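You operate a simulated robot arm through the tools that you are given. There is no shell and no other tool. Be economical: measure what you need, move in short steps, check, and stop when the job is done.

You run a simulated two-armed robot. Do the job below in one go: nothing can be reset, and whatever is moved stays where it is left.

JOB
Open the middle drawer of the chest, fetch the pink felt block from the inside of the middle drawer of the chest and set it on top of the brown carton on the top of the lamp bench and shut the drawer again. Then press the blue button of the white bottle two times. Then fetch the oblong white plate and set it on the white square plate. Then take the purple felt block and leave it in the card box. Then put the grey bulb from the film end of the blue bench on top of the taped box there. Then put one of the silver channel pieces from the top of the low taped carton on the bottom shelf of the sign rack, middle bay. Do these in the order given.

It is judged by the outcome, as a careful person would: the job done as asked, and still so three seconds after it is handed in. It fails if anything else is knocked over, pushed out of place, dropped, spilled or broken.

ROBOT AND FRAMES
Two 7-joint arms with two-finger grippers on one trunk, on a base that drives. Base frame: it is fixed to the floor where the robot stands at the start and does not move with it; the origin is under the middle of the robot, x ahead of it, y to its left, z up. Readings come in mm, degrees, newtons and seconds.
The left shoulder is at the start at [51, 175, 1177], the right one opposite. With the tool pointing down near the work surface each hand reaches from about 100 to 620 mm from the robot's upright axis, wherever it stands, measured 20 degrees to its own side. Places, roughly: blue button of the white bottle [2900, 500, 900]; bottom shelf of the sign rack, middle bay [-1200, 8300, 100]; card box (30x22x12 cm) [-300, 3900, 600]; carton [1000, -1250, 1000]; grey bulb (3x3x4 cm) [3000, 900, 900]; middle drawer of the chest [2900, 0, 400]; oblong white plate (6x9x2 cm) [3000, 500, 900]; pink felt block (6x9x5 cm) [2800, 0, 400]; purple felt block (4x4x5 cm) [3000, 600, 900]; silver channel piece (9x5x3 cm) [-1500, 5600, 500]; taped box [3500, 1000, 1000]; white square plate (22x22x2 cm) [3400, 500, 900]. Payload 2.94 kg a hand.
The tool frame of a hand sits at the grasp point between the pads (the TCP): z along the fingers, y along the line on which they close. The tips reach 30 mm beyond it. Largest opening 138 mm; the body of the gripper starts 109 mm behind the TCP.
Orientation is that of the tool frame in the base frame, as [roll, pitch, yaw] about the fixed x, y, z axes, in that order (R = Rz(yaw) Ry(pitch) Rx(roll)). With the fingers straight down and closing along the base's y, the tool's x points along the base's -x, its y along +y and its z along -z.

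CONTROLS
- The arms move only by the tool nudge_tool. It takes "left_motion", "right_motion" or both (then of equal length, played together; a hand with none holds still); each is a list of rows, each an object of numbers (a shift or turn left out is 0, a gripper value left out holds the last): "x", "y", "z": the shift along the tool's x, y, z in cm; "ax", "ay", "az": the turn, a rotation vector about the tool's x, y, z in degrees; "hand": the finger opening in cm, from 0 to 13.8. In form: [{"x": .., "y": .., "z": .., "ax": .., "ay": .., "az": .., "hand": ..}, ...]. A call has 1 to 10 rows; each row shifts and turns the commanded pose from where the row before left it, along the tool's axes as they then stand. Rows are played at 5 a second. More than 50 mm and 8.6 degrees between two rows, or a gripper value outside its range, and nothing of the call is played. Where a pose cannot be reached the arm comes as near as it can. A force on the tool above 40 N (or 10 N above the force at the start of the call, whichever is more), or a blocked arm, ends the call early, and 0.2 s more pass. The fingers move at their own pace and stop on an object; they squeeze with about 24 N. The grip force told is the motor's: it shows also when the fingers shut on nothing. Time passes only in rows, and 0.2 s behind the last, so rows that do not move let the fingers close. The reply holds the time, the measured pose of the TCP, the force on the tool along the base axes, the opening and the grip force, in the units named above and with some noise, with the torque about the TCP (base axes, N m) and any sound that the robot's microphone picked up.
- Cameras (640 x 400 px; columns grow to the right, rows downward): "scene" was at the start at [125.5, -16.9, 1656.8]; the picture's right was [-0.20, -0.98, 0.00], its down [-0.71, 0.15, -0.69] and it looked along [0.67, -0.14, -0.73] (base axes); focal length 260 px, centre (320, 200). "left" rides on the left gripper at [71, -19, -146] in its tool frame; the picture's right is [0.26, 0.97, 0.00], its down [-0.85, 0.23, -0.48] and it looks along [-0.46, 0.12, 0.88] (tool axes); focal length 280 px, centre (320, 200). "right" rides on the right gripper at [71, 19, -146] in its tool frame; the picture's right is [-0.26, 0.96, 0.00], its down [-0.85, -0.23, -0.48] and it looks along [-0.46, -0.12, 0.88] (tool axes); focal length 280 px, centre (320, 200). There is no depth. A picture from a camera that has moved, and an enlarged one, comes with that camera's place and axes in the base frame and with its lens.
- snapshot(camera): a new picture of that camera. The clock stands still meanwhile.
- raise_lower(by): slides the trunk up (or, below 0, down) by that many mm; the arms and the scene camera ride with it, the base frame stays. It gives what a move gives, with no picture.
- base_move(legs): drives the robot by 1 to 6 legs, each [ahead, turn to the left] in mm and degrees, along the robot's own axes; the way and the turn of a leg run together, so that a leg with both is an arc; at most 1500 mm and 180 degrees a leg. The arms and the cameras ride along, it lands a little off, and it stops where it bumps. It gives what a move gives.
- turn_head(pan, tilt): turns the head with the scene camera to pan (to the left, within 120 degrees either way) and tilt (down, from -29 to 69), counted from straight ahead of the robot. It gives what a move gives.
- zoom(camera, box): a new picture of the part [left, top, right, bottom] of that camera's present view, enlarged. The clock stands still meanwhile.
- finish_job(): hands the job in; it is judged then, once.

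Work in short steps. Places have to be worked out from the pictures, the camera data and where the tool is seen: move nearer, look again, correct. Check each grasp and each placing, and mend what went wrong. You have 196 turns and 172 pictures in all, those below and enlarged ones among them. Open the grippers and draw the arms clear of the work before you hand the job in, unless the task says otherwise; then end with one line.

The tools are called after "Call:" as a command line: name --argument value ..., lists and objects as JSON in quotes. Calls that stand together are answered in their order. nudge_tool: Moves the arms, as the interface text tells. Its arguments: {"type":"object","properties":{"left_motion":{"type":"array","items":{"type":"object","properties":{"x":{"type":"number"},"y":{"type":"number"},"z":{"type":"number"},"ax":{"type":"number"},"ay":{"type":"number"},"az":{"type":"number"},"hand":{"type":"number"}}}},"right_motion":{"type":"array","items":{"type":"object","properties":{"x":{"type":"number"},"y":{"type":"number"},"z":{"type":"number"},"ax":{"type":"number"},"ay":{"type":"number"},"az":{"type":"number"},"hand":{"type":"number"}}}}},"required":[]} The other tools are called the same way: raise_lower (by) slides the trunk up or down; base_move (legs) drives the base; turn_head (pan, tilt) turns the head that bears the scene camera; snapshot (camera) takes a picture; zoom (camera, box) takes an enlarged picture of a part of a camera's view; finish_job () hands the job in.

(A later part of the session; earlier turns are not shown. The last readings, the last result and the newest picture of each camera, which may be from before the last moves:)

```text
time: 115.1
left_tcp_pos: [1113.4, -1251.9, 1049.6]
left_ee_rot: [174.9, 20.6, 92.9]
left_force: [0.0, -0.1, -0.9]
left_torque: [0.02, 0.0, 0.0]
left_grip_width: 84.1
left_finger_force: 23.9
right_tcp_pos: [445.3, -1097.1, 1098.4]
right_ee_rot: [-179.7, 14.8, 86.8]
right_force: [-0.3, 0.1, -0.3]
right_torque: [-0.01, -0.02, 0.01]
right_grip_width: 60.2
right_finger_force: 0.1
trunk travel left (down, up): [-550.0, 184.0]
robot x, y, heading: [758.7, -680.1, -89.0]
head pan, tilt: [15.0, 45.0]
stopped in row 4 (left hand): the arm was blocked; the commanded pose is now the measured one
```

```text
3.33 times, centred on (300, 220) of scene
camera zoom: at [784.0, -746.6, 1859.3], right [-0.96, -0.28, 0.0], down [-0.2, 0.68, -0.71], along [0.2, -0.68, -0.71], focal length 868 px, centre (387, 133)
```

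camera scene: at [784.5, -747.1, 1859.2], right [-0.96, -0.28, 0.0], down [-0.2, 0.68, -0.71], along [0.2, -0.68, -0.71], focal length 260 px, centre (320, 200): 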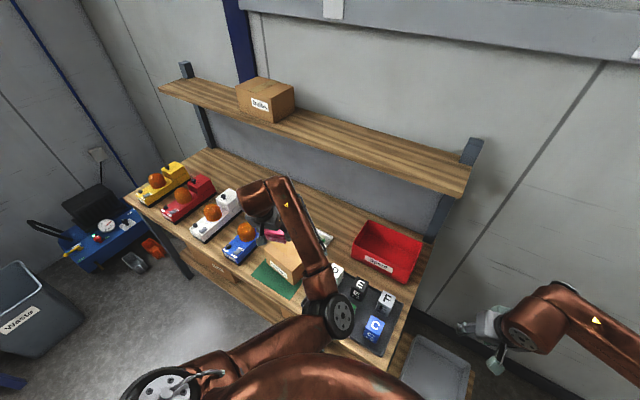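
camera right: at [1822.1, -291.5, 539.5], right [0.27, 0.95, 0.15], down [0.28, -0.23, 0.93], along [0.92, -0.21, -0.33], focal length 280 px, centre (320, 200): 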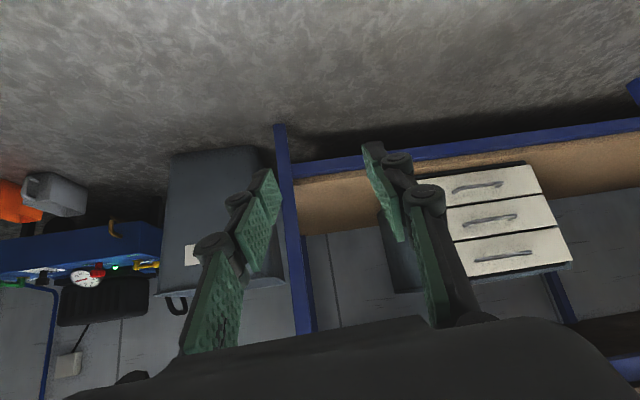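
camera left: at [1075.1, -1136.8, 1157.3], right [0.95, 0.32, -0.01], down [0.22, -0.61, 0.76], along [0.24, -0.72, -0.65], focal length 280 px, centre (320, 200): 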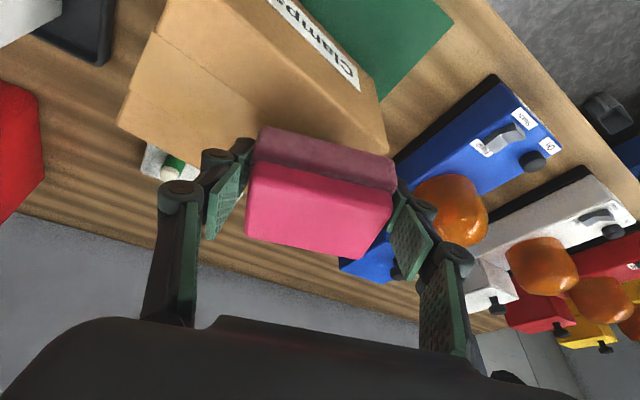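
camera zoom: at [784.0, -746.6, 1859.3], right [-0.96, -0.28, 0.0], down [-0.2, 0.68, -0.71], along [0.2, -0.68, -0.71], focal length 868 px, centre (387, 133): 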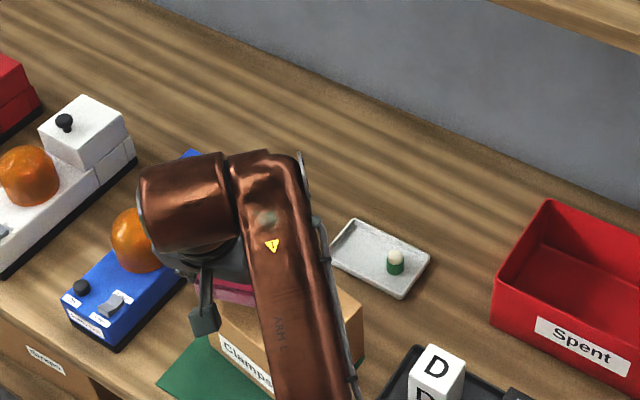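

The arm is too folded for this spot (shoulder too close/low). Raise the trunk 130 and back the base 60 so the arm works more extended.

Call:
raise_lower --by 130

Call:
base_move --legs '[[-60, 0]]'

Call:
nudge_tool --left_motion '[{"x": -1, "y": -0.5, "z": 0.5}, {"x": -1, "y": -0.5, "z": 0.5}, {"x": -1, "y": -0.5, "z": 0.5}, {}]'

```text
time: 116.7
left_tcp_pos: [1109.0, -1250.7, 1176.6]
left_ee_rot: [175.2, 20.5, 92.7]
left_force: [0.5, -0.3, -1.1]
left_torque: [0.0, 0.01, 0.03]
left_grip_width: 84.3
left_finger_force: 24.4
right_tcp_pos: [445.7, -1095.5, 1227.0]
right_ee_rot: [-179.8, 14.7, 86.7]
right_force: [0.5, 0.3, -0.1]
right_torque: [0.0, 0.01, -0.02]
right_grip_width: 59.9
right_finger_force: 0.0
trunk travel left (down, up): [-680.0, 54.0]
robot x, y, heading: [757.4, -679.6, -88.5]
head pan, tilt: [15.0, 45.0]
```

```text
time: 117.7
left_tcp_pos: [1107.0, -1205.8, 1171.0]
left_ee_rot: [175.1, 19.9, 92.8]
left_force: [-0.7, -0.5, 0.0]
left_torque: [-0.05, -0.02, 0.03]
left_grip_width: 84.1
left_finger_force: 23.7
right_tcp_pos: [444.8, -1051.8, 1223.4]
right_ee_rot: [-179.7, 14.1, 86.8]
right_force: [0.0, -0.7, 0.8]
right_torque: [0.0, 0.01, -0.04]
right_grip_width: 59.4
right_finger_force: 0.1
trunk travel left (down, up): [-680.0, 54.0]
robot x, y, heading: [760.7, -622.3, -88.5]
head pan, tilt: [15.0, 45.0]
```

```text
time: 118.7
left_tcp_pos: [1094.8, -1215.1, 1178.1]
left_ee_rot: [175.1, 21.2, 92.9]
left_force: [-0.8, 0.5, 0.2]
left_torque: [-0.08, 0.01, 0.02]
left_grip_width: 84.0
left_finger_force: 24.1
right_tcp_pos: [443.3, -1025.4, 1231.3]
right_ee_rot: [-179.9, 15.4, 86.8]
right_force: [0.5, 0.6, 0.0]
right_torque: [-0.1, -0.03, 0.04]
right_grip_width: 60.1
right_finger_force: 0.0
trunk travel left (down, up): [-680.0, 54.0]
robot x, y, heading: [760.2, -619.7, -88.6]
head pan, tilt: [15.0, 45.0]
```

Tracking well. Restore the orientation and descend toward the carton.

Call:
nudge_tool --left_motion '[{"ax": 2.5, "ay": 1.5}, {"ax": 2.5, "ay": 1.5}, {"x": 0.1, "y": -0.85, "z": 3.05}, {"x": 0.1, "y": -0.85, "z": 3.05}, {"x": 0.1, "y": -0.85, "z": 3.05}, {}]'

Call:
snapshot --camera "left"

```text
time: 120.1
left_tcp_pos: [1070.3, -1248.7, 1085.7]
left_ee_rot: [-179.8, 17.8, 92.9]
left_force: [-0.1, -0.4, -1.6]
left_torque: [0.04, 0.01, -0.04]
left_grip_width: 84.3
left_finger_force: 23.7
right_tcp_pos: [444.4, -1033.6, 1229.0]
right_ee_rot: [180.0, 15.0, 86.7]
right_force: [-0.1, 0.5, -1.3]
right_torque: [0.04, 0.0, -0.02]
right_grip_width: 60.2
right_finger_force: 0.0
trunk travel left (down, up): [-680.0, 54.0]
robot x, y, heading: [761.7, -620.7, -88.2]
head pan, tilt: [15.0, 45.0]
```

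```text
123 pictures are left
camera left: at [1045.6, -1138.3, 1202.5], right [0.95, 0.3, -0.08], down [0.27, -0.65, 0.71], along [0.16, -0.7, -0.7], focal length 280 px, centre (320, 200)
```

left: 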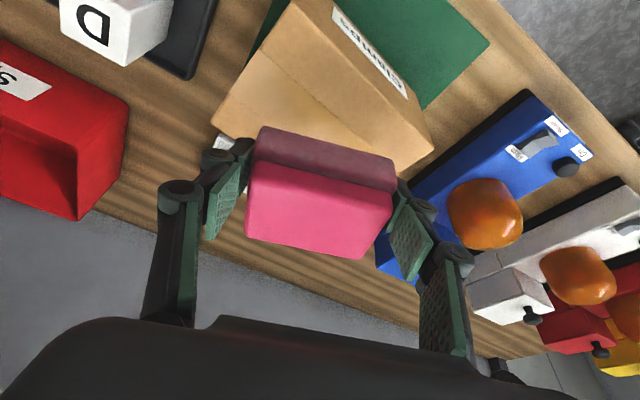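

Carton top centre about (1068,−1245). Descend with slight pull-back to contact.

Call:
nudge_tool --left_motion '[{"x": 1.0, "z": 1.85}, {"x": 1.0, "z": 1.85}, {"x": 0.6, "z": 1.2}, {}]'

Call:
snapshot --camera "left"

Call:
zoom --camera "scene" --box '[220, 160, 380, 280]'

```text
time: 121.1
left_tcp_pos: [1070.1, -1238.8, 1031.3]
left_ee_rot: [-179.8, 17.8, 92.9]
left_force: [0.4, 0.8, -1.6]
left_torque: [0.0, 0.0, 0.01]
left_grip_width: 84.1
left_finger_force: 24.1
right_tcp_pos: [444.2, -1032.4, 1228.8]
right_ee_rot: [-179.8, 15.1, 86.8]
right_force: [0.5, 0.2, 0.0]
right_torque: [0.02, -0.01, -0.01]
right_grip_width: 60.2
right_finger_force: 0.0
trunk travel left (down, up): [-680.0, 54.0]
robot x, y, heading: [759.3, -619.3, -88.6]
head pan, tilt: [15.0, 45.0]
```

```text
122 pictures are left
camera left: at [1045.3, -1127.9, 1147.8], right [0.95, 0.3, -0.08], down [0.27, -0.65, 0.71], along [0.16, -0.7, -0.7], focal length 280 px, centre (320, 200)
```

left: 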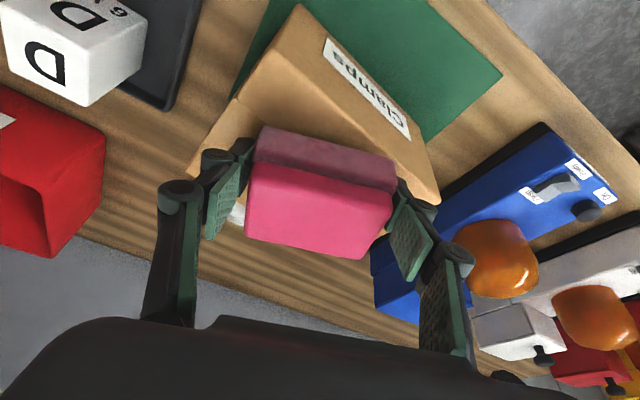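

```text
3.33 times, centred on (300, 220) of scene
camera zoom: at [781.6, -680.1, 1989.1], right [-0.96, -0.28, 0.0], down [-0.2, 0.68, -0.71], along [0.2, -0.68, -0.71], focal length 868 px, centre (387, 133)
```

zoom: 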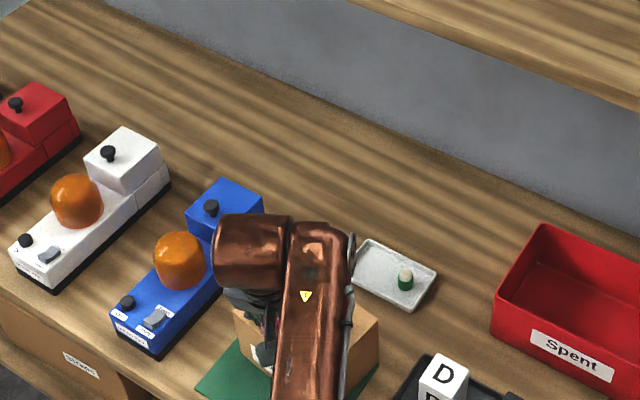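

I see now the label face is the visible front; carton top centre is ≈(1063,−1273). Shift 20 mm further and lower gently until contact.

Call:
nudge_tool --left_motion '[{"x": -1.9, "y": -0.75, "z": 0.6}, {}, {"x": 0.12, "z": 0.38}, {"x": 0.12, "z": 0.38}, {"x": 0.12, "z": 0.38}, {}]'

Call:
snapshot --camera "left"

```text
time: 122.5
left_tcp_pos: [1063.7, -1258.0, 1022.0]
left_ee_rot: [-180.0, 18.0, 92.7]
left_force: [1.8, -0.6, 10.1]
left_torque: [-0.14, -0.58, -0.06]
left_grip_width: 84.2
left_finger_force: 24.2
right_tcp_pos: [443.6, -1031.0, 1229.3]
right_ee_rot: [-179.9, 15.2, 86.8]
right_force: [0.0, 0.7, 0.4]
right_torque: [0.01, -0.04, -0.01]
right_grip_width: 60.1
right_finger_force: 0.0
trunk travel left (down, up): [-680.0, 54.0]
robot x, y, heading: [760.2, -620.5, -88.3]
head pan, tilt: [15.0, 45.0]
```

```text
120 pictures are left
camera left: at [1038.3, -1147.6, 1138.2], right [0.95, 0.3, -0.08], down [0.26, -0.65, 0.71], along [0.16, -0.7, -0.69], focal length 280 px, centre (320, 200)
```

left: 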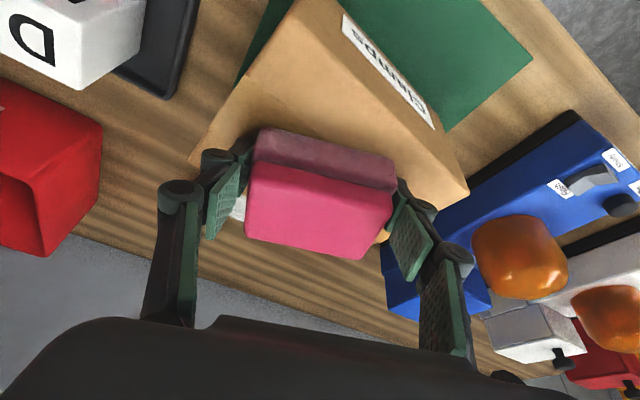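

Contact felt (10 N). Zoom the wrist view to verify the block lies within the carton's top before releasing.

Call:
zoom --camera "left" --box '[170, 0, 490, 280]'

Call:
zoom --camera "scene" --box '[260, 210, 340, 270]'

```text
1.43 times, centred on (330, 140) of left
camera zoom: at [1038.3, -1147.6, 1138.2], right [0.95, 0.3, -0.08], down [0.26, -0.65, 0.71], along [0.16, -0.7, -0.69], focal length 401 px, centre (306, 286)
```

zoom: 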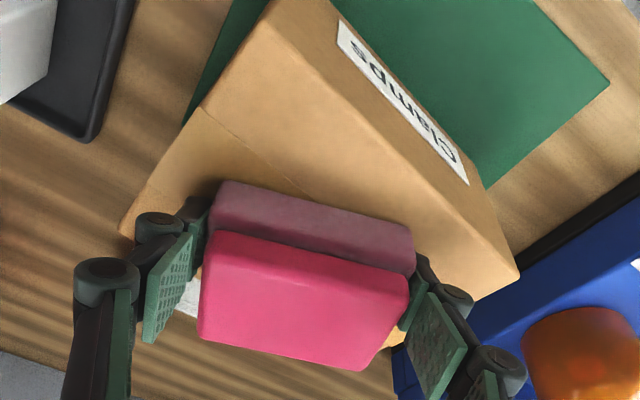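

```text
6.67 times, centred on (300, 240) of scene
camera zoom: at [781.0, -678.5, 1989.3], right [-0.96, -0.28, 0.0], down [-0.2, 0.68, -0.71], along [0.2, -0.68, -0.71], focal length 1737 px, centre (453, -67)
```

zoom: 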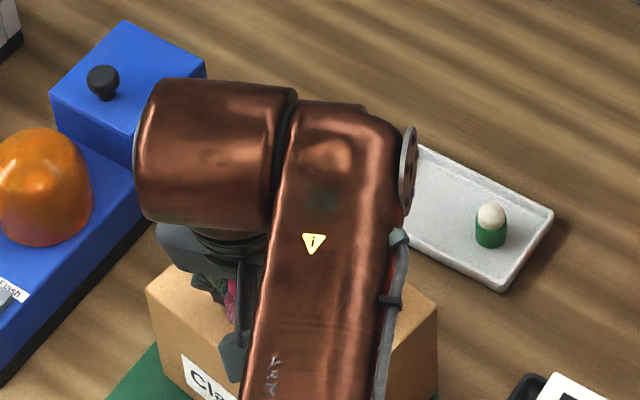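

The block is centred on the carton's top (seam passes under it). Release and withdraw upward.

Call:
nudge_tool --left_motion '[{"hand": 11.5}, {}, {}, {}, {"z": -2}, {"z": -3}, {"z": -4}, {"z": -4}]'

Call:
snapshot --camera "left"

```text
time: 124.3
left_tcp_pos: [1061.4, -1217.8, 1144.9]
left_ee_rot: [-179.7, 17.8, 92.9]
left_force: [0.0, 0.5, -0.8]
left_torque: [0.01, 0.01, 0.0]
left_grip_width: 115.3
left_finger_force: 0.0
right_tcp_pos: [444.2, -1032.4, 1230.3]
right_ee_rot: [-179.9, 15.0, 86.8]
right_force: [0.4, -0.1, 0.3]
right_torque: [-0.02, -0.03, 0.02]
right_grip_width: 60.3
right_finger_force: 0.0
trunk travel left (down, up): [-680.0, 54.0]
robot x, y, heading: [758.7, -621.8, -88.6]
head pan, tilt: [15.0, 45.0]
```

```text
117 pictures are left
camera left: at [1036.9, -1107.1, 1260.9], right [0.95, 0.3, -0.08], down [0.27, -0.65, 0.71], along [0.16, -0.7, -0.7], focal length 280 px, centre (320, 200)
```

left: 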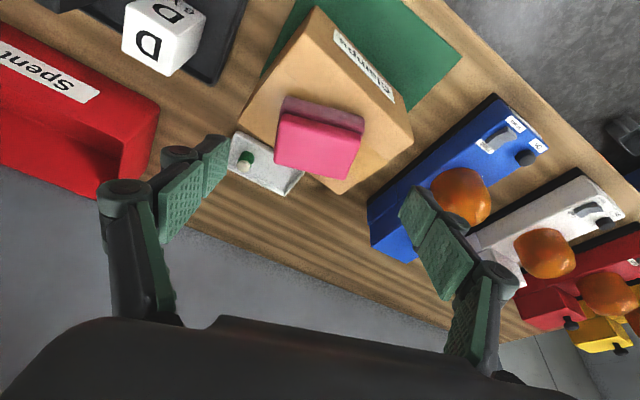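

The pink block sits well on the carton. Now drive back to the chest to shut the drawer.

Call:
base_move --legs '[[-500, 0], [0, 97.7], [950, 0], [0, -23.5]]'

Call:
raise_lower --by -330

Call:
raise_lower --by -300

Call:
turn_head --pan 10 --tilt 45

Call:
nudge_tool --left_motion '[{"hand": 0}, {}, {}, {}, {}, {}]'

Call:
snapshot --camera "scene"

```text
time: 137.1
left_tcp_pos: [2353.7, 153.7, 1143.7]
left_ee_rot: [-179.7, 17.8, 166.9]
left_force: [-0.6, -1.2, -0.6]
left_torque: [0.04, 0.02, 0.02]
left_grip_width: 115.1
left_finger_force: 0.1
right_tcp_pos: [2005.0, -389.0, 1227.7]
right_ee_rot: [-179.9, 15.1, 160.7]
right_force: [0.0, -0.2, 0.1]
right_torque: [0.02, -0.01, 0.01]
right_grip_width: 59.7
right_finger_force: 0.0
trunk travel left (down, up): [-680.0, 54.0]
robot x, y, heading: [1694.2, 28.5, -14.5]
head pan, tilt: [15.0, 45.0]
```

```text
time: 140.4
left_tcp_pos: [2352.8, 153.6, 815.2]
left_ee_rot: [-179.8, 17.8, 166.9]
left_force: [0.3, -0.2, 0.7]
left_torque: [0.01, -0.03, 0.06]
left_grip_width: 115.1
left_finger_force: 0.1
right_tcp_pos: [2004.7, -388.5, 900.3]
right_ee_rot: [-179.9, 15.1, 160.8]
right_force: [-0.5, -0.1, 0.2]
right_torque: [0.0, -0.02, 0.01]
right_grip_width: 60.2
right_finger_force: 0.0
trunk travel left (down, up): [-350.0, 384.0]
robot x, y, heading: [1697.3, 28.2, -14.4]
head pan, tilt: [15.0, 45.0]
```

```text
time: 143.4
left_tcp_pos: [2354.8, 156.5, 515.5]
left_ee_rot: [180.0, 17.9, 166.9]
left_force: [-0.2, -0.6, 0.2]
left_torque: [0.02, -0.03, -0.03]
left_grip_width: 115.0
left_finger_force: 0.0
right_tcp_pos: [2009.2, -390.9, 558.6]
right_ee_rot: [-179.2, 6.9, 161.0]
right_force: [0.3, -0.2, -0.5]
right_torque: [-0.04, -0.01, -0.04]
right_grip_width: 59.9
right_finger_force: 0.0
trunk travel left (down, up): [-50.0, 684.0]
robot x, y, heading: [1694.3, 27.6, -14.6]
head pan, tilt: [15.0, 45.0]
```

```text
time: 144.1
left_tcp_pos: [2355.9, 156.1, 514.1]
left_ee_rot: [180.0, 17.9, 167.0]
left_force: [-0.5, -0.2, -1.2]
left_torque: [-0.02, 0.01, 0.0]
left_grip_width: 115.0
left_finger_force: 0.0
right_tcp_pos: [2010.9, -390.1, 557.4]
right_ee_rot: [-179.2, 6.9, 161.0]
right_force: [0.1, 0.6, -0.6]
right_torque: [0.01, -0.01, -0.03]
right_grip_width: 59.9
right_finger_force: 0.1
trunk travel left (down, up): [-50.0, 684.0]
robot x, y, heading: [1701.0, 23.2, -14.6]
head pan, tilt: [10.0, 45.0]
```

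```text
time: 145.4
left_tcp_pos: [2354.5, 156.4, 514.5]
left_ee_rot: [179.9, 17.8, 167.0]
left_force: [0.6, 0.3, 0.2]
left_torque: [-0.03, -0.01, -0.02]
left_grip_width: 0.1
left_finger_force: 11.7
right_tcp_pos: [2010.2, -389.6, 558.1]
right_ee_rot: [-179.3, 6.8, 160.9]
right_force: [-0.7, -0.3, 0.2]
right_torque: [-0.01, -0.01, 0.03]
right_grip_width: 60.2
right_finger_force: 0.0
trunk travel left (down, up): [-50.0, 684.0]
robot x, y, heading: [1695.3, 29.5, -14.5]
head pan, tilt: [10.0, 45.0]
```

```text
116 pictures are left
camera scene: at [2065.4, -54.6, 1330.7], right [-0.08, -1.0, 0.0], down [-0.71, 0.06, -0.71], along [0.7, -0.06, -0.71], focal length 260 px, centre (320, 200)
```

scene: 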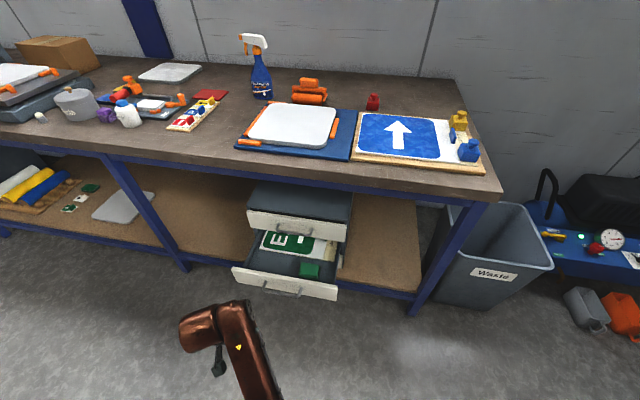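

Drawer still open. I'll push its handle bar with the closed fingers hanging in front of it. Move to just in front of the bar.

Call:
nudge_tool --left_motion '[{"ay": -6, "az": 0.7}, {"ay": -6, "az": 0.7}, {"x": -1.1, "y": -1.5, "z": 4.1}, {"x": -1.1, "y": -1.5, "z": 4.1}, {"x": -1.1, "y": -1.5, "z": 4.1}, {"x": -1.1, "y": -1.5, "z": 4.1}, {}]'

Call:
snapshot --camera "left"

Call:
zoom --camera "scene" --box '[200, 180, 380, 330]'

```text
time: 147.1
left_tcp_pos: [2452.3, 65.5, 391.4]
left_ee_rot: [179.7, 29.7, 165.4]
left_force: [0.3, 0.2, -0.5]
left_torque: [-0.01, 0.01, -0.01]
left_grip_width: 0.3
left_finger_force: 23.8
right_tcp_pos: [2010.7, -389.8, 557.5]
right_ee_rot: [-179.3, 6.9, 161.0]
right_force: [-0.6, 0.5, 0.4]
right_torque: [0.02, -0.02, -0.05]
right_grip_width: 60.0
right_finger_force: 0.0
trunk travel left (down, up): [-50.0, 684.0]
robot x, y, heading: [1695.5, 29.2, -14.8]
head pan, tilt: [10.0, 45.0]
```

```text
115 pictures are left
camera left: at [2317.7, 79.4, 481.5], right [0.02, 0.99, -0.12], down [0.54, 0.09, 0.83], along [0.84, -0.09, -0.54], focal length 280 px, centre (320, 200)
```

left: 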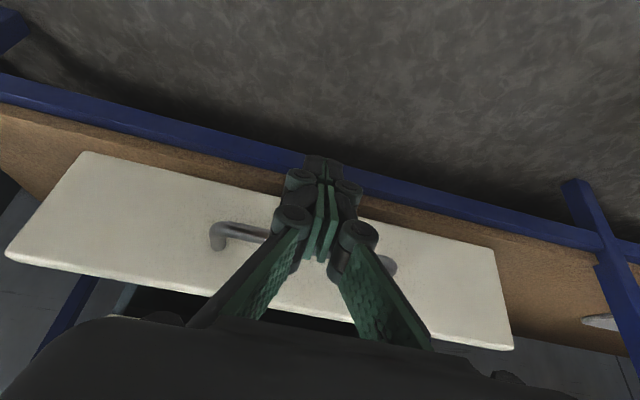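

```text
2.67 times, centred on (290, 255) of scene
camera zoom: at [2065.4, -54.5, 1330.7], right [-0.08, -1.0, 0.0], down [-0.71, 0.06, -0.71], along [0.7, -0.06, -0.71], focal length 695 px, centre (400, 53)
```

zoom: 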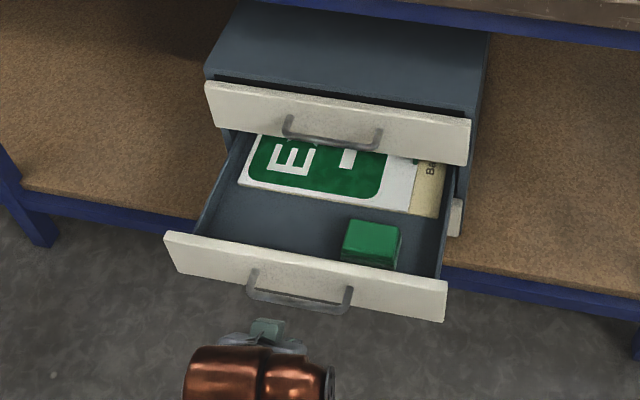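

Finger is centred on the bar. Push along the drawer axis.

Call:
nudge_tool --left_motion '[{"x": -1.73, "z": 1.0}, {"x": -1.73, "z": 1.0}, {"x": -1.73, "z": 1.0}, {"x": -1.73, "z": 1.0}, {"x": -1.73, "z": 1.0}, {"x": -1.73, "z": 1.0}, {"x": -1.73, "z": 1.0}, {"x": -1.73, "z": 1.0}, {"x": -1.73, "z": 1.0}]'

Call:
snapshot --camera "scene"

```text
time: 149.1
left_tcp_pos: [2630.8, 22.8, 390.4]
left_ee_rot: [179.6, 29.7, 165.3]
left_force: [-0.4, -0.2, -0.3]
left_torque: [-0.02, -0.01, -0.03]
left_grip_width: 0.0
left_finger_force: 24.1
right_tcp_pos: [2010.3, -390.2, 557.6]
right_ee_rot: [-179.2, 6.8, 160.9]
right_force: [0.3, 0.5, -0.3]
right_torque: [0.01, -0.02, 0.01]
right_grip_width: 60.2
right_finger_force: 0.1
trunk travel left (down, up): [-50.0, 684.0]
robot x, y, heading: [1698.2, 25.8, -14.5]
head pan, tilt: [10.0, 45.0]
```

```text
113 pictures are left
camera scene: at [2066.9, -55.0, 1330.4], right [-0.08, -1.0, 0.0], down [-0.71, 0.06, -0.71], along [0.7, -0.05, -0.71], focal length 260 px, centre (320, 200)
```

scene: 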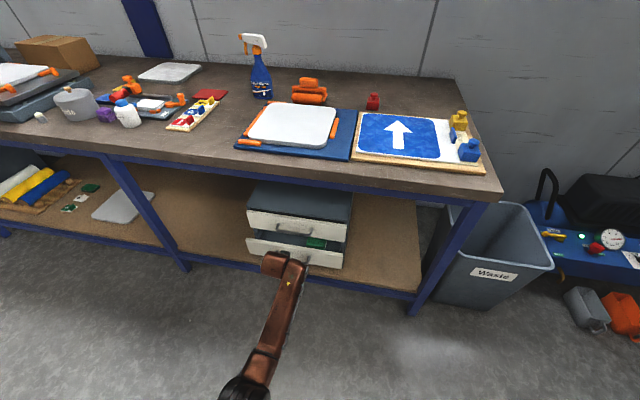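

Drawer is closing smoothly. Push the remaining ~70 mm until it stops.

Call:
nudge_tool --left_motion '[{"x": -1.73, "z": 1.0}, {"x": -1.73, "z": 1.0}, {"x": -1.3, "z": 0.75}, {"x": -0.87, "z": 0.5}, {"x": -0.87, "z": 0.5}, {"x": -0.87, "z": 0.5}, {"x": -0.5, "z": 0.3}]'

Call:
zoom --camera "scene" --box '[200, 160, 380, 310]'

```text
time: 150.4
left_tcp_pos: [2698.0, 7.7, 387.1]
left_ee_rot: [179.9, 28.7, 165.8]
left_force: [-4.9, -0.2, -4.7]
left_torque: [-0.02, -0.01, -0.06]
left_grip_width: 0.0
left_finger_force: 28.6
right_tcp_pos: [2012.5, -392.3, 561.8]
right_ee_rot: [-178.8, 8.2, 159.9]
right_force: [-0.3, 0.3, 0.1]
right_torque: [-0.03, 0.01, -0.01]
right_grip_width: 60.1
right_finger_force: 0.1
trunk travel left (down, up): [-50.0, 684.0]
robot x, y, heading: [1699.3, 29.8, -14.5]
head pan, tilt: [10.0, 45.0]
stopped in row 6 (left hand): the force on the tool passed its limit at 47 N (the readings are from after the stop); the commanded pose is now the measured one
```

```text
2.67 times, centred on (290, 235) of scene
camera zoom: at [2086.0, -57.7, 1327.1], right [-0.08, -1.0, 0.0], down [-0.72, 0.06, -0.7], along [0.69, -0.05, -0.72], focal length 695 px, centre (400, 107)
```

zoom: 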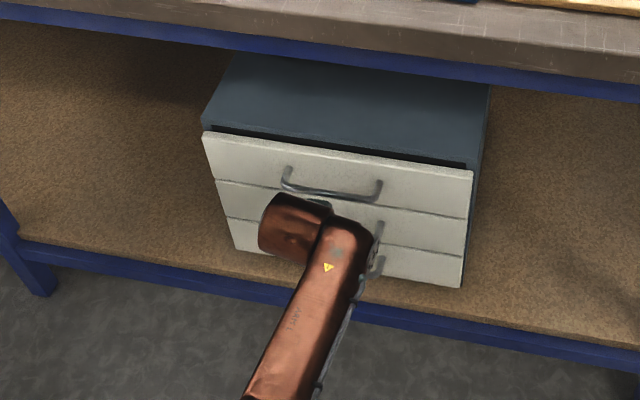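

The drawer is shut. Withdraw the hand, back away, raise the trunk and drive to the bench in front of the bottle.

Call:
nudge_tool --left_motion '[{"x": 3.4, "z": -2.0}, {"x": 3.4, "z": -2.0}, {"x": 3.4, "z": -2.0}, {"x": 3.4, "z": -2.0}, {}]'

Call:
base_move --legs '[[-300, 0]]'

Call:
raise_lower --by 300

Call:
raise_lower --by 200

Call:
turn_head --pan 15 --tilt 35

Call:
snapshot --camera "scene"

```text
time: 151.6
left_tcp_pos: [2541.8, 45.9, 404.0]
left_ee_rot: [179.8, 29.7, 165.4]
left_force: [0.6, -0.4, 0.7]
left_torque: [0.05, 0.12, 0.03]
left_grip_width: 0.0
left_finger_force: 28.4
right_tcp_pos: [2000.1, -386.6, 567.2]
right_ee_rot: [-179.2, 8.3, 160.8]
right_force: [-1.5, 0.1, 2.0]
right_torque: [-0.1, -0.08, 0.01]
right_grip_width: 60.1
right_finger_force: 0.0
trunk travel left (down, up): [-50.0, 684.0]
robot x, y, heading: [1692.6, 29.9, -14.5]
head pan, tilt: [10.0, 45.0]
```

```text
time: 152.8
left_tcp_pos: [2392.2, 85.1, 457.4]
left_ee_rot: [179.7, 33.5, 165.7]
left_force: [1.8, -1.0, -0.6]
left_torque: [0.05, 0.19, -0.01]
left_grip_width: 0.0
left_finger_force: 28.1
right_tcp_pos: [1953.0, -404.7, 600.6]
right_ee_rot: [176.8, 21.9, 148.9]
right_force: [-1.7, 3.1, 0.5]
right_torque: [-0.37, -0.15, -0.12]
right_grip_width: 60.0
right_finger_force: 0.0
trunk travel left (down, up): [-50.0, 684.0]
robot x, y, heading: [1603.2, 54.1, -14.6]
head pan, tilt: [10.0, 45.0]
stopped in leg 1: the robot was blocked; the commanded pose is now the measured one
```

```text
time: 153.8
left_tcp_pos: [2372.0, 89.6, 541.4]
left_ee_rot: [179.7, 36.4, 165.7]
left_force: [0.0, 0.6, -1.2]
left_torque: [-0.05, -0.14, 0.0]
left_grip_width: 0.0
left_finger_force: 28.0
right_tcp_pos: [1944.5, -414.5, 669.5]
right_ee_rot: [175.7, 26.3, 146.8]
right_force: [-3.6, 2.9, -1.5]
right_torque: [-0.44, -0.39, -0.07]
right_grip_width: 60.1
right_finger_force: 0.1
trunk travel left (down, up): [-103.0, 631.0]
robot x, y, heading: [1602.1, 50.0, -14.6]
head pan, tilt: [10.0, 45.0]
stopped: the arm was blocked; the commanded pose is now the measured one
```

```text
time: 156.0
left_tcp_pos: [2384.9, 86.1, 724.4]
left_ee_rot: [179.7, 34.9, 165.7]
left_force: [0.1, 0.3, 0.1]
left_torque: [0.02, -0.03, -0.04]
left_grip_width: 0.0
left_finger_force: 28.5
right_tcp_pos: [1936.3, -395.3, 854.3]
right_ee_rot: [175.9, 22.3, 149.1]
right_force: [0.3, 0.4, -0.4]
right_torque: [0.02, 0.01, -0.03]
right_grip_width: 59.9
right_finger_force: 0.1
trunk travel left (down, up): [-303.0, 431.0]
robot x, y, heading: [1602.6, 51.1, -14.4]
head pan, tilt: [10.0, 45.0]
```

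```text
time: 156.7
left_tcp_pos: [2384.6, 86.6, 724.3]
left_ee_rot: [179.6, 34.9, 165.6]
left_force: [0.4, 0.4, 0.3]
left_torque: [0.04, 0.03, 0.02]
left_grip_width: 0.1
left_finger_force: 28.1
right_tcp_pos: [1935.0, -395.3, 854.2]
right_ee_rot: [175.8, 22.2, 149.2]
right_force: [-0.2, 0.2, 0.5]
right_torque: [-0.01, 0.02, -0.01]
right_grip_width: 60.0
right_finger_force: 0.0
trunk travel left (down, up): [-303.0, 431.0]
robot x, y, heading: [1602.1, 52.5, -14.7]
head pan, tilt: [15.0, 35.0]
```

```text
111 pictures are left
camera scene: at [1763.6, 33.0, 1626.7], right [0.01, -1.0, 0.0], down [-0.57, 0.0, -0.82], along [0.82, 0.01, -0.57], focal length 260 px, centre (320, 200)
```

scene: 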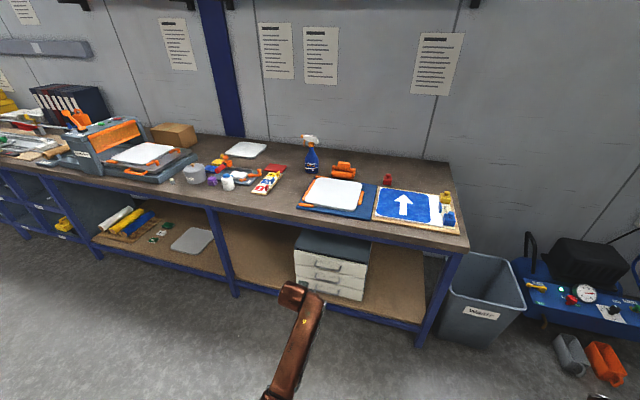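

Nothing in the scene moved. Raise the trunk further, then approach heading 0 toward the bottle area.

Call:
raise_lower --by 250

Call:
base_move --legs '[[0, 60], [400, 0], [0, -46]]'

Call:
turn_head --pan 0 --tilt 40

Call:
snapshot --camera "scene"

```text
time: 159.3
left_tcp_pos: [2384.3, 85.4, 973.0]
left_ee_rot: [179.6, 35.0, 165.7]
left_force: [-0.7, -0.6, 0.9]
left_torque: [0.03, -0.01, 0.0]
left_grip_width: 0.0
left_finger_force: 28.2
right_tcp_pos: [1935.3, -395.5, 1104.8]
right_ee_rot: [175.9, 22.2, 149.2]
right_force: [0.5, 0.3, -0.3]
right_torque: [0.01, 0.0, 0.01]
right_grip_width: 59.9
right_finger_force: 0.1
trunk travel left (down, up): [-553.0, 181.0]
robot x, y, heading: [1607.5, 53.8, -14.6]
head pan, tilt: [15.0, 35.0]
```

```text
time: 166.5
left_tcp_pos: [2640.0, 541.6, 975.0]
left_ee_rot: [179.7, 34.9, 178.6]
left_force: [-0.3, -0.4, 0.4]
left_torque: [0.02, 0.0, 0.03]
left_grip_width: 0.2
left_finger_force: 28.6
right_tcp_pos: [2308.8, -27.7, 1105.6]
right_ee_rot: [175.9, 22.3, 162.1]
right_force: [-0.4, 0.0, -0.4]
right_torque: [-0.03, -0.02, -0.03]
right_grip_width: 60.0
right_finger_force: 0.1
trunk travel left (down, up): [-553.0, 181.0]
robot x, y, heading: [1886.0, 330.3, -1.3]
head pan, tilt: [15.0, 35.0]
```

```text
time: 167.3
left_tcp_pos: [2640.2, 543.3, 973.7]
left_ee_rot: [179.6, 34.9, 178.7]
left_force: [0.5, 0.8, 0.1]
left_torque: [0.0, -0.01, 0.04]
left_grip_width: 0.0
left_finger_force: 27.9
right_tcp_pos: [2310.4, -27.8, 1105.0]
right_ee_rot: [175.8, 22.2, 162.1]
right_force: [0.0, 0.7, -0.2]
right_torque: [0.03, -0.01, 0.0]
right_grip_width: 60.0
right_finger_force: 0.0
trunk travel left (down, up): [-553.0, 181.0]
robot x, y, heading: [1889.5, 333.5, -1.7]
head pan, tilt: [0.0, 40.0]
```

```text
110 pictures are left
camera scene: at [1959.5, 330.8, 1870.0], right [-0.03, -1.0, 0.0], down [-0.64, 0.02, -0.77], along [0.77, -0.02, -0.64], focal length 260 px, centre (320, 200)
```

scene: 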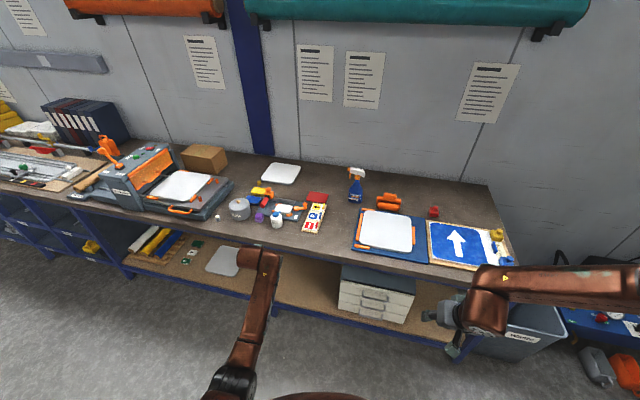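

Call:
zoom --camera "scene" --box '[200, 140, 360, 240]'

Call:
zoom --camera "scene" --box '[40, 90, 240, 230]'

```text
4.00 times, centred on (280, 190) of scene
camera zoom: at [1959.5, 330.8, 1870.0], right [-0.03, -1.0, 0.0], down [-0.64, 0.02, -0.77], along [0.77, -0.02, -0.64], focal length 1042 px, centre (480, 240)
```

zoom: 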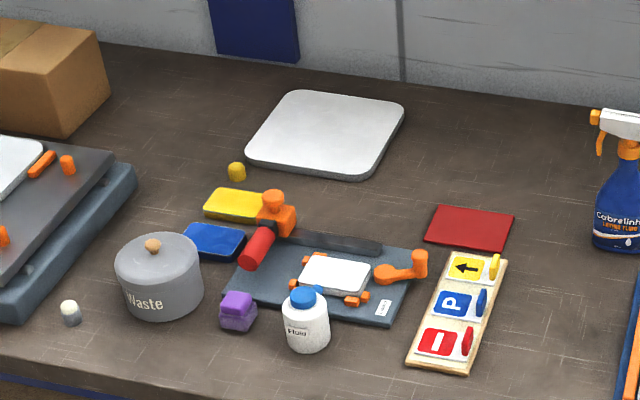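

```text
2.86 times, centred on (140, 160) of scene
camera zoom: at [1959.5, 330.8, 1870.0], right [-0.03, -1.0, 0.0], down [-0.64, 0.02, -0.77], along [0.77, -0.02, -0.64], focal length 744 px, centre (834, 314)
```

zoom: 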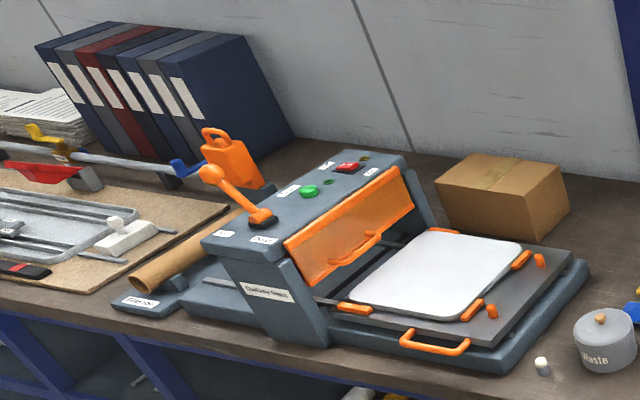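

The bench is turned ~14.5° like the chest. Bottle at ≈(2985,540), button z≈925; square plate ≈(3464,559). I raise the left hand, then position at (2301,458) heading −14.5°.

Call:
nudge_tool --left_motion '[{"x": -0.5, "z": -4.2}, {"x": -0.5, "z": -4.2}, {"x": -0.5, "z": -4.2}, {"x": -0.5, "z": -4.2}]'

Call:
base_move --legs '[[0, 18.4], [400, 0], [0, -31.4]]'

Call:
turn_head --pan 10 --tilt 45

Call:
snapshot --camera "scene"

Call:
snapshot --camera "left"

```text
time: 168.3
left_tcp_pos: [2559.6, 541.6, 1124.6]
left_ee_rot: [179.5, 34.9, 178.5]
left_force: [-0.8, 0.2, 0.2]
left_torque: [-0.04, -0.02, -0.02]
left_grip_width: 0.0
left_finger_force: 28.5
right_tcp_pos: [2309.1, -27.0, 1105.7]
right_ee_rot: [176.0, 22.2, 162.1]
right_force: [-0.2, -0.2, 0.1]
right_torque: [-0.02, 0.01, 0.01]
right_grip_width: 60.1
right_finger_force: 0.1
trunk travel left (down, up): [-553.0, 181.0]
robot x, y, heading: [1885.6, 332.1, -1.5]
head pan, tilt: [0.0, 40.0]
```

```text
time: 173.3
left_tcp_pos: [2971.8, 501.1, 1123.7]
left_ee_rot: [179.5, 34.9, 165.8]
left_force: [-0.1, -0.7, 0.2]
left_torque: [0.05, 0.0, 0.03]
left_grip_width: 0.0
left_finger_force: 28.4
right_tcp_pos: [2599.6, 1.9, 1105.0]
right_ee_rot: [175.9, 22.2, 149.2]
right_force: [0.4, 0.5, 0.1]
right_torque: [0.02, -0.02, 0.01]
right_grip_width: 60.1
right_finger_force: 0.1
trunk travel left (down, up): [-553.0, 181.0]
robot x, y, heading: [2268.3, 443.7, -14.5]
head pan, tilt: [0.0, 40.0]
```

```text
time: 174.1
left_tcp_pos: [2971.0, 501.5, 1125.6]
left_ee_rot: [179.5, 34.9, 165.7]
left_force: [-0.2, -0.1, -0.2]
left_torque: [0.02, 0.03, 0.0]
left_grip_width: 0.0
left_finger_force: 28.7
right_tcp_pos: [2599.4, 2.0, 1104.7]
right_ee_rot: [176.0, 22.3, 149.2]
right_force: [0.4, 0.6, -0.1]
right_torque: [-0.02, 0.01, 0.01]
right_grip_width: 59.8
right_finger_force: 0.1
trunk travel left (down, up): [-553.0, 181.0]
robot x, y, heading: [2272.7, 447.6, -14.4]
head pan, tilt: [10.0, 45.0]
```

```text
107 pictures are left
camera scene: at [2337.8, 444.1, 1862.8], right [-0.08, -1.0, 0.0], down [-0.7, 0.06, -0.71], along [0.7, -0.06, -0.71], focal length 260 px, centre (320, 200)
```

scene: 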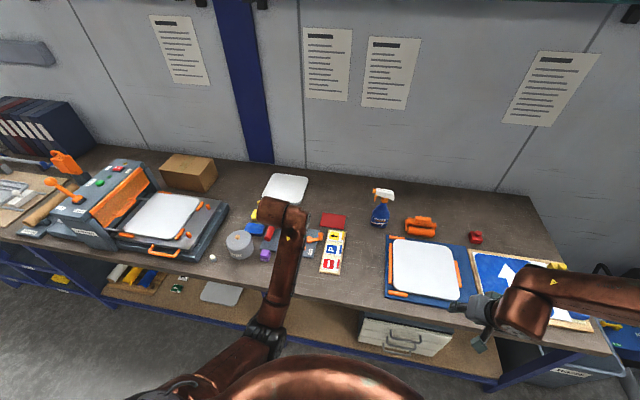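

```text
106 pictures are left
camera left: at [2829.3, 516.0, 1202.5], right [0.03, 0.99, -0.14], down [0.47, 0.12, 0.88], along [0.88, -0.09, -0.46], focal length 280 px, centre (320, 200)
```

left: 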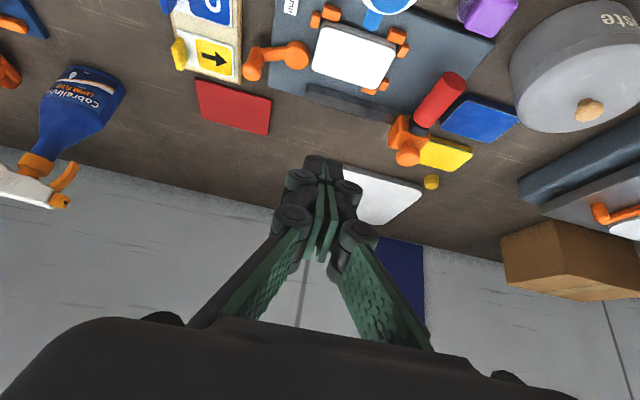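

Pitch the left hand to near vertical above the bottle and look.

Call:
nudge_tool --left_motion '[{"ay": 7}, {"ay": 7}, {"ay": 7}, {"ay": 7}, {"ay": 6}, {}]'

Call:
snapshot --camera "left"

```text
time: 175.4
left_tcp_pos: [2972.2, 500.4, 1124.2]
left_ee_rot: [179.6, 0.8, 165.9]
left_force: [-0.4, 0.5, 0.4]
left_torque: [-0.03, 0.02, 0.01]
left_grip_width: 0.0
left_finger_force: 28.0
right_tcp_pos: [2600.9, 2.0, 1105.6]
right_ee_rot: [176.0, 22.1, 149.2]
right_force: [1.1, 0.6, -0.4]
right_torque: [-0.03, 0.03, -0.01]
right_grip_width: 60.2
right_finger_force: 0.1
trunk travel left (down, up): [-553.0, 181.0]
robot x, y, heading: [2268.2, 446.2, -14.5]
head pan, tilt: [10.0, 45.0]
```

```text
105 pictures are left
camera left: at [2895.3, 498.8, 1267.9], right [-0.02, 1.0, 0.0], down [0.87, 0.02, 0.49], along [0.49, 0.01, -0.87], focal length 280 px, centre (320, 200)
```

left: 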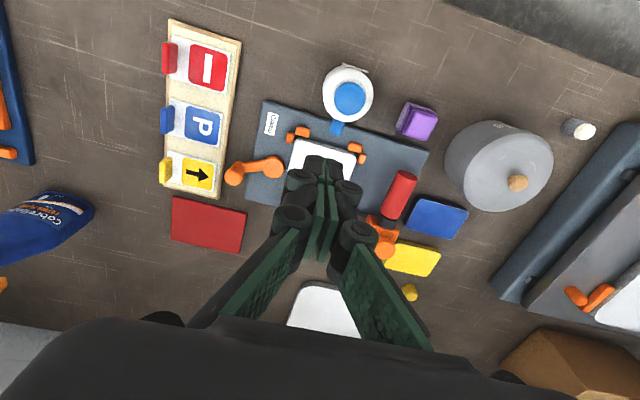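

Map view is clear: the button triangulates to ≈(2946,531,960), bench top ≈890. Move over it and down to ~25 mm above.

Call:
nudge_tool --left_motion '[{"x": 3.28, "y": 2.37}, {"z": 3.6}, {"z": 3.6}, {"z": 3.2}, {}]'

Call:
snapshot --camera "left"

Call:
zoom --camera "scene" --box '[220, 160, 380, 280]'

```text
time: 176.7
left_tcp_pos: [2948.2, 532.7, 1020.9]
left_ee_rot: [179.5, 0.9, 165.9]
left_force: [0.1, -0.3, -0.2]
left_torque: [0.0, 0.01, -0.01]
left_grip_width: 0.4
left_finger_force: 28.4
right_tcp_pos: [2600.1, 1.0, 1103.6]
right_ee_rot: [175.9, 22.2, 149.2]
right_force: [0.4, 0.3, 0.2]
right_torque: [0.02, 0.0, 0.01]
right_grip_width: 59.9
right_finger_force: 0.0
trunk travel left (down, up): [-553.0, 181.0]
robot x, y, heading: [2268.3, 446.1, -14.3]
head pan, tilt: [10.0, 45.0]
```

```text
104 pictures are left
camera left: at [2870.9, 530.1, 1163.7], right [-0.02, 1.0, 0.0], down [0.87, 0.02, 0.49], along [0.49, 0.01, -0.87], focal length 280 px, centre (320, 200)
```

left: 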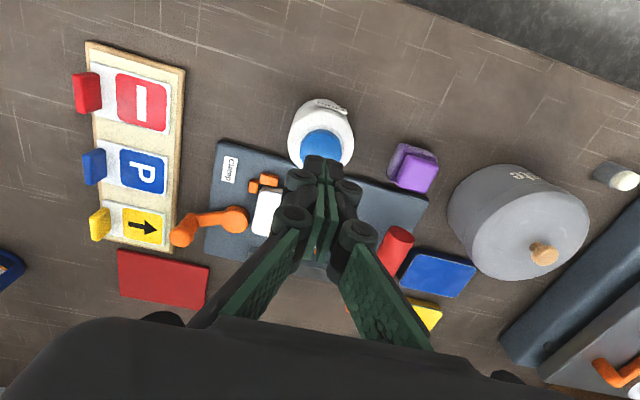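

```text
3.33 times, centred on (300, 220) of scene
camera zoom: at [2337.8, 443.9, 1862.8], right [-0.08, -1.0, 0.0], down [-0.7, 0.06, -0.71], along [0.7, -0.06, -0.71], focal length 868 px, centre (387, 133)
```

zoom: 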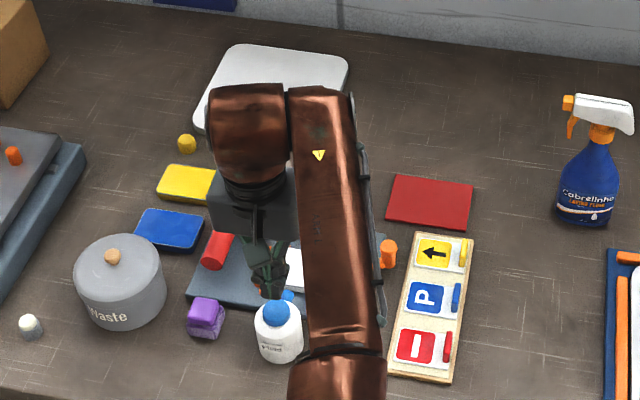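

Fingertip is over the button. Descend slowly to feel contact.

Call:
nudge_tool --left_motion '[{"x": 0.4, "z": 1.0}, {"z": 0.8}, {"z": 0.5}, {"z": 0.4}, {"z": 0.3}, {}]'

```text
time: 178.1
left_tcp_pos: [2943.6, 533.8, 990.1]
left_ee_rot: [179.5, 0.9, 166.0]
left_force: [-0.4, -0.3, 0.1]
left_torque: [-0.01, -0.03, 0.0]
left_grip_width: 0.0
left_finger_force: 28.6
right_tcp_pos: [2600.1, 1.8, 1104.6]
right_ee_rot: [175.9, 22.2, 149.2]
right_force: [-0.4, -0.2, 1.1]
right_torque: [0.02, 0.02, 0.01]
right_grip_width: 59.8
right_finger_force: 0.0
trunk travel left (down, up): [-553.0, 181.0]
robot x, y, heading: [2271.8, 448.1, -14.5]
head pan, tilt: [10.0, 45.0]
```

Call:
nudge_tool --left_motion '[{"z": 0.3}, {"z": 0.3}, {"z": 0.3}, {"z": 0.3}, {}]'

Call:
zoom --camera "scene" --box '[260, 210, 340, 270]'

```text
time: 179.2
left_tcp_pos: [2944.8, 533.1, 977.4]
left_ee_rot: [179.6, 0.8, 165.9]
left_force: [0.4, -0.1, 1.2]
left_torque: [0.01, -0.06, 0.05]
left_grip_width: 0.0
left_finger_force: 28.0
right_tcp_pos: [2600.6, 1.6, 1104.2]
right_ee_rot: [175.9, 22.2, 149.2]
right_force: [-0.3, -0.3, 0.7]
right_torque: [0.03, 0.01, 0.0]
right_grip_width: 60.2
right_finger_force: 0.0
trunk travel left (down, up): [-553.0, 181.0]
robot x, y, heading: [2271.7, 451.0, -14.6]
head pan, tilt: [10.0, 45.0]
heard: click
```

```text
6.67 times, centred on (300, 240) of scene
camera zoom: at [2337.7, 444.1, 1862.7], right [-0.08, -1.0, 0.0], down [-0.7, 0.06, -0.71], along [0.7, -0.06, -0.71], focal length 1737 px, centre (453, -67)
```

zoom: 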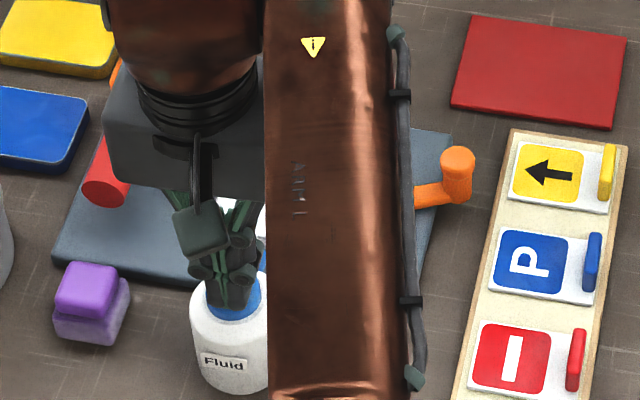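

A click: first press done. Lift clear by 20 mm, then press once more to the same depth.

Call:
nudge_tool --left_motion '[{"z": -0.7}, {"z": -0.7}, {"z": -0.6}, {}, {}]'

Call:
nudge_tool --left_motion '[{"z": 0.7}, {"z": 0.6}, {"z": 0.4}, {"z": 0.3}, {}]'

```text
time: 180.4
left_tcp_pos: [2943.3, 532.3, 997.5]
left_ee_rot: [179.6, 0.9, 166.0]
left_force: [0.4, 0.4, 0.1]
left_torque: [0.0, 0.01, 0.0]
left_grip_width: 0.0
left_finger_force: 28.5
right_tcp_pos: [2600.3, 1.9, 1105.4]
right_ee_rot: [175.9, 22.2, 149.1]
right_force: [-0.2, 0.3, 0.2]
right_torque: [-0.01, -0.02, 0.01]
right_grip_width: 60.0
right_finger_force: 0.0
trunk travel left (down, up): [-553.0, 181.0]
robot x, y, heading: [2270.1, 447.0, -14.5]
head pan, tilt: [10.0, 45.0]
```

```text
time: 181.7
left_tcp_pos: [2944.1, 532.0, 978.2]
left_ee_rot: [179.7, 0.9, 166.0]
left_force: [1.1, -0.1, 2.0]
left_torque: [0.02, 0.02, 0.0]
left_grip_width: 0.0
left_finger_force: 28.6
right_tcp_pos: [2599.6, 1.6, 1104.4]
right_ee_rot: [175.8, 22.2, 149.2]
right_force: [0.3, -0.4, -0.7]
right_torque: [0.0, 0.0, -0.02]
right_grip_width: 60.3
right_finger_force: 0.0
trunk travel left (down, up): [-553.0, 181.0]
robot x, y, heading: [2268.5, 447.3, -14.5]
head pan, tilt: [10.0, 45.0]
heard: click
```

Second click heard. Lift away and open the hand, and look at the oblong plate.

Call:
nudge_tool --left_motion '[{"z": -2}, {"z": -4}, {"z": -4}, {"x": -3, "hand": 9}, {"x": -3}, {"x": -1}, {}]'

Call:
snapshot --camera "left"

Call:
zoom --camera "left" --box '[220, 60, 420, 220]'

```text
time: 183.2
left_tcp_pos: [3012.0, 517.5, 1079.5]
left_ee_rot: [179.8, 0.9, 165.9]
left_force: [-0.9, 0.1, -0.5]
left_torque: [-0.03, 0.0, 0.07]
left_grip_width: 89.2
left_finger_force: 0.0
right_tcp_pos: [2600.6, 1.2, 1104.7]
right_ee_rot: [175.9, 22.2, 149.1]
right_force: [0.1, -0.1, 0.2]
right_torque: [0.0, 0.01, 0.01]
right_grip_width: 60.1
right_finger_force: 0.1
trunk travel left (down, up): [-553.0, 181.0]
robot x, y, heading: [2271.2, 450.3, -14.3]
head pan, tilt: [10.0, 45.0]
```

```text
101 pictures are left
camera left: at [2934.8, 515.1, 1223.1], right [-0.02, 1.0, 0.0], down [0.87, 0.02, 0.49], along [0.49, 0.01, -0.87], focal length 280 px, centre (320, 200)
```

left: 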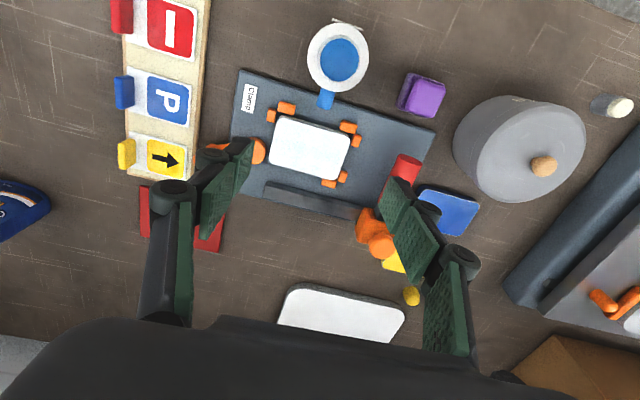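

```text
2.50 times, centred on (320, 140) of left
camera zoom: at [2934.8, 515.1, 1223.1], right [-0.02, 1.0, 0.0], down [0.87, 0.02, 0.49], along [0.49, 0.01, -0.87], focal length 701 px, centre (320, 350)
```

zoom: 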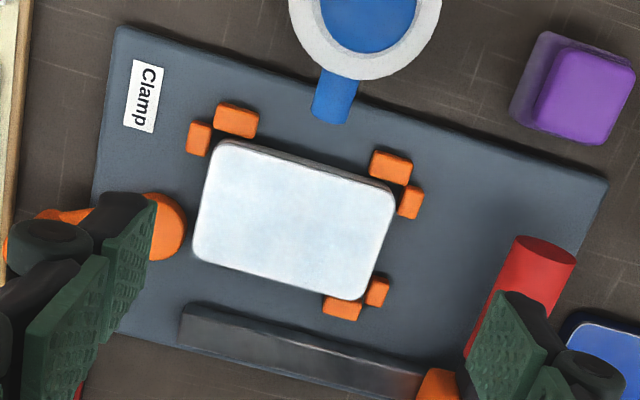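

The plate sits between small orange corner stops. I zoom from the scene camera to judge heights of stops, lever and bar.

Call:
zoom --camera "scene" --box '[250, 200, 340, 265]'

```text
6.15 times, centred on (295, 232) of scene
camera zoom: at [2338.2, 444.8, 1862.7], right [-0.08, -1.0, 0.0], down [-0.71, 0.06, -0.71], along [0.7, -0.06, -0.71], focal length 1603 px, centre (474, 0)
```

zoom: 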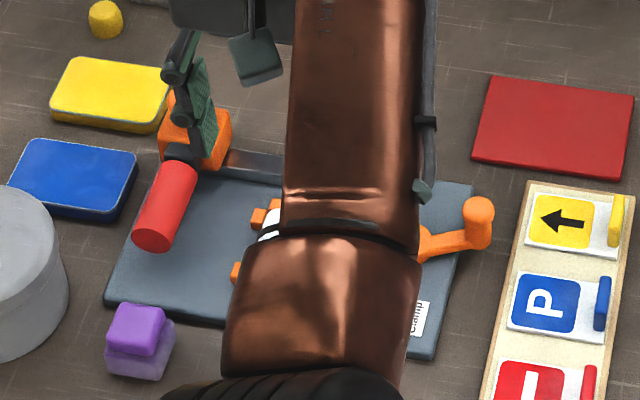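

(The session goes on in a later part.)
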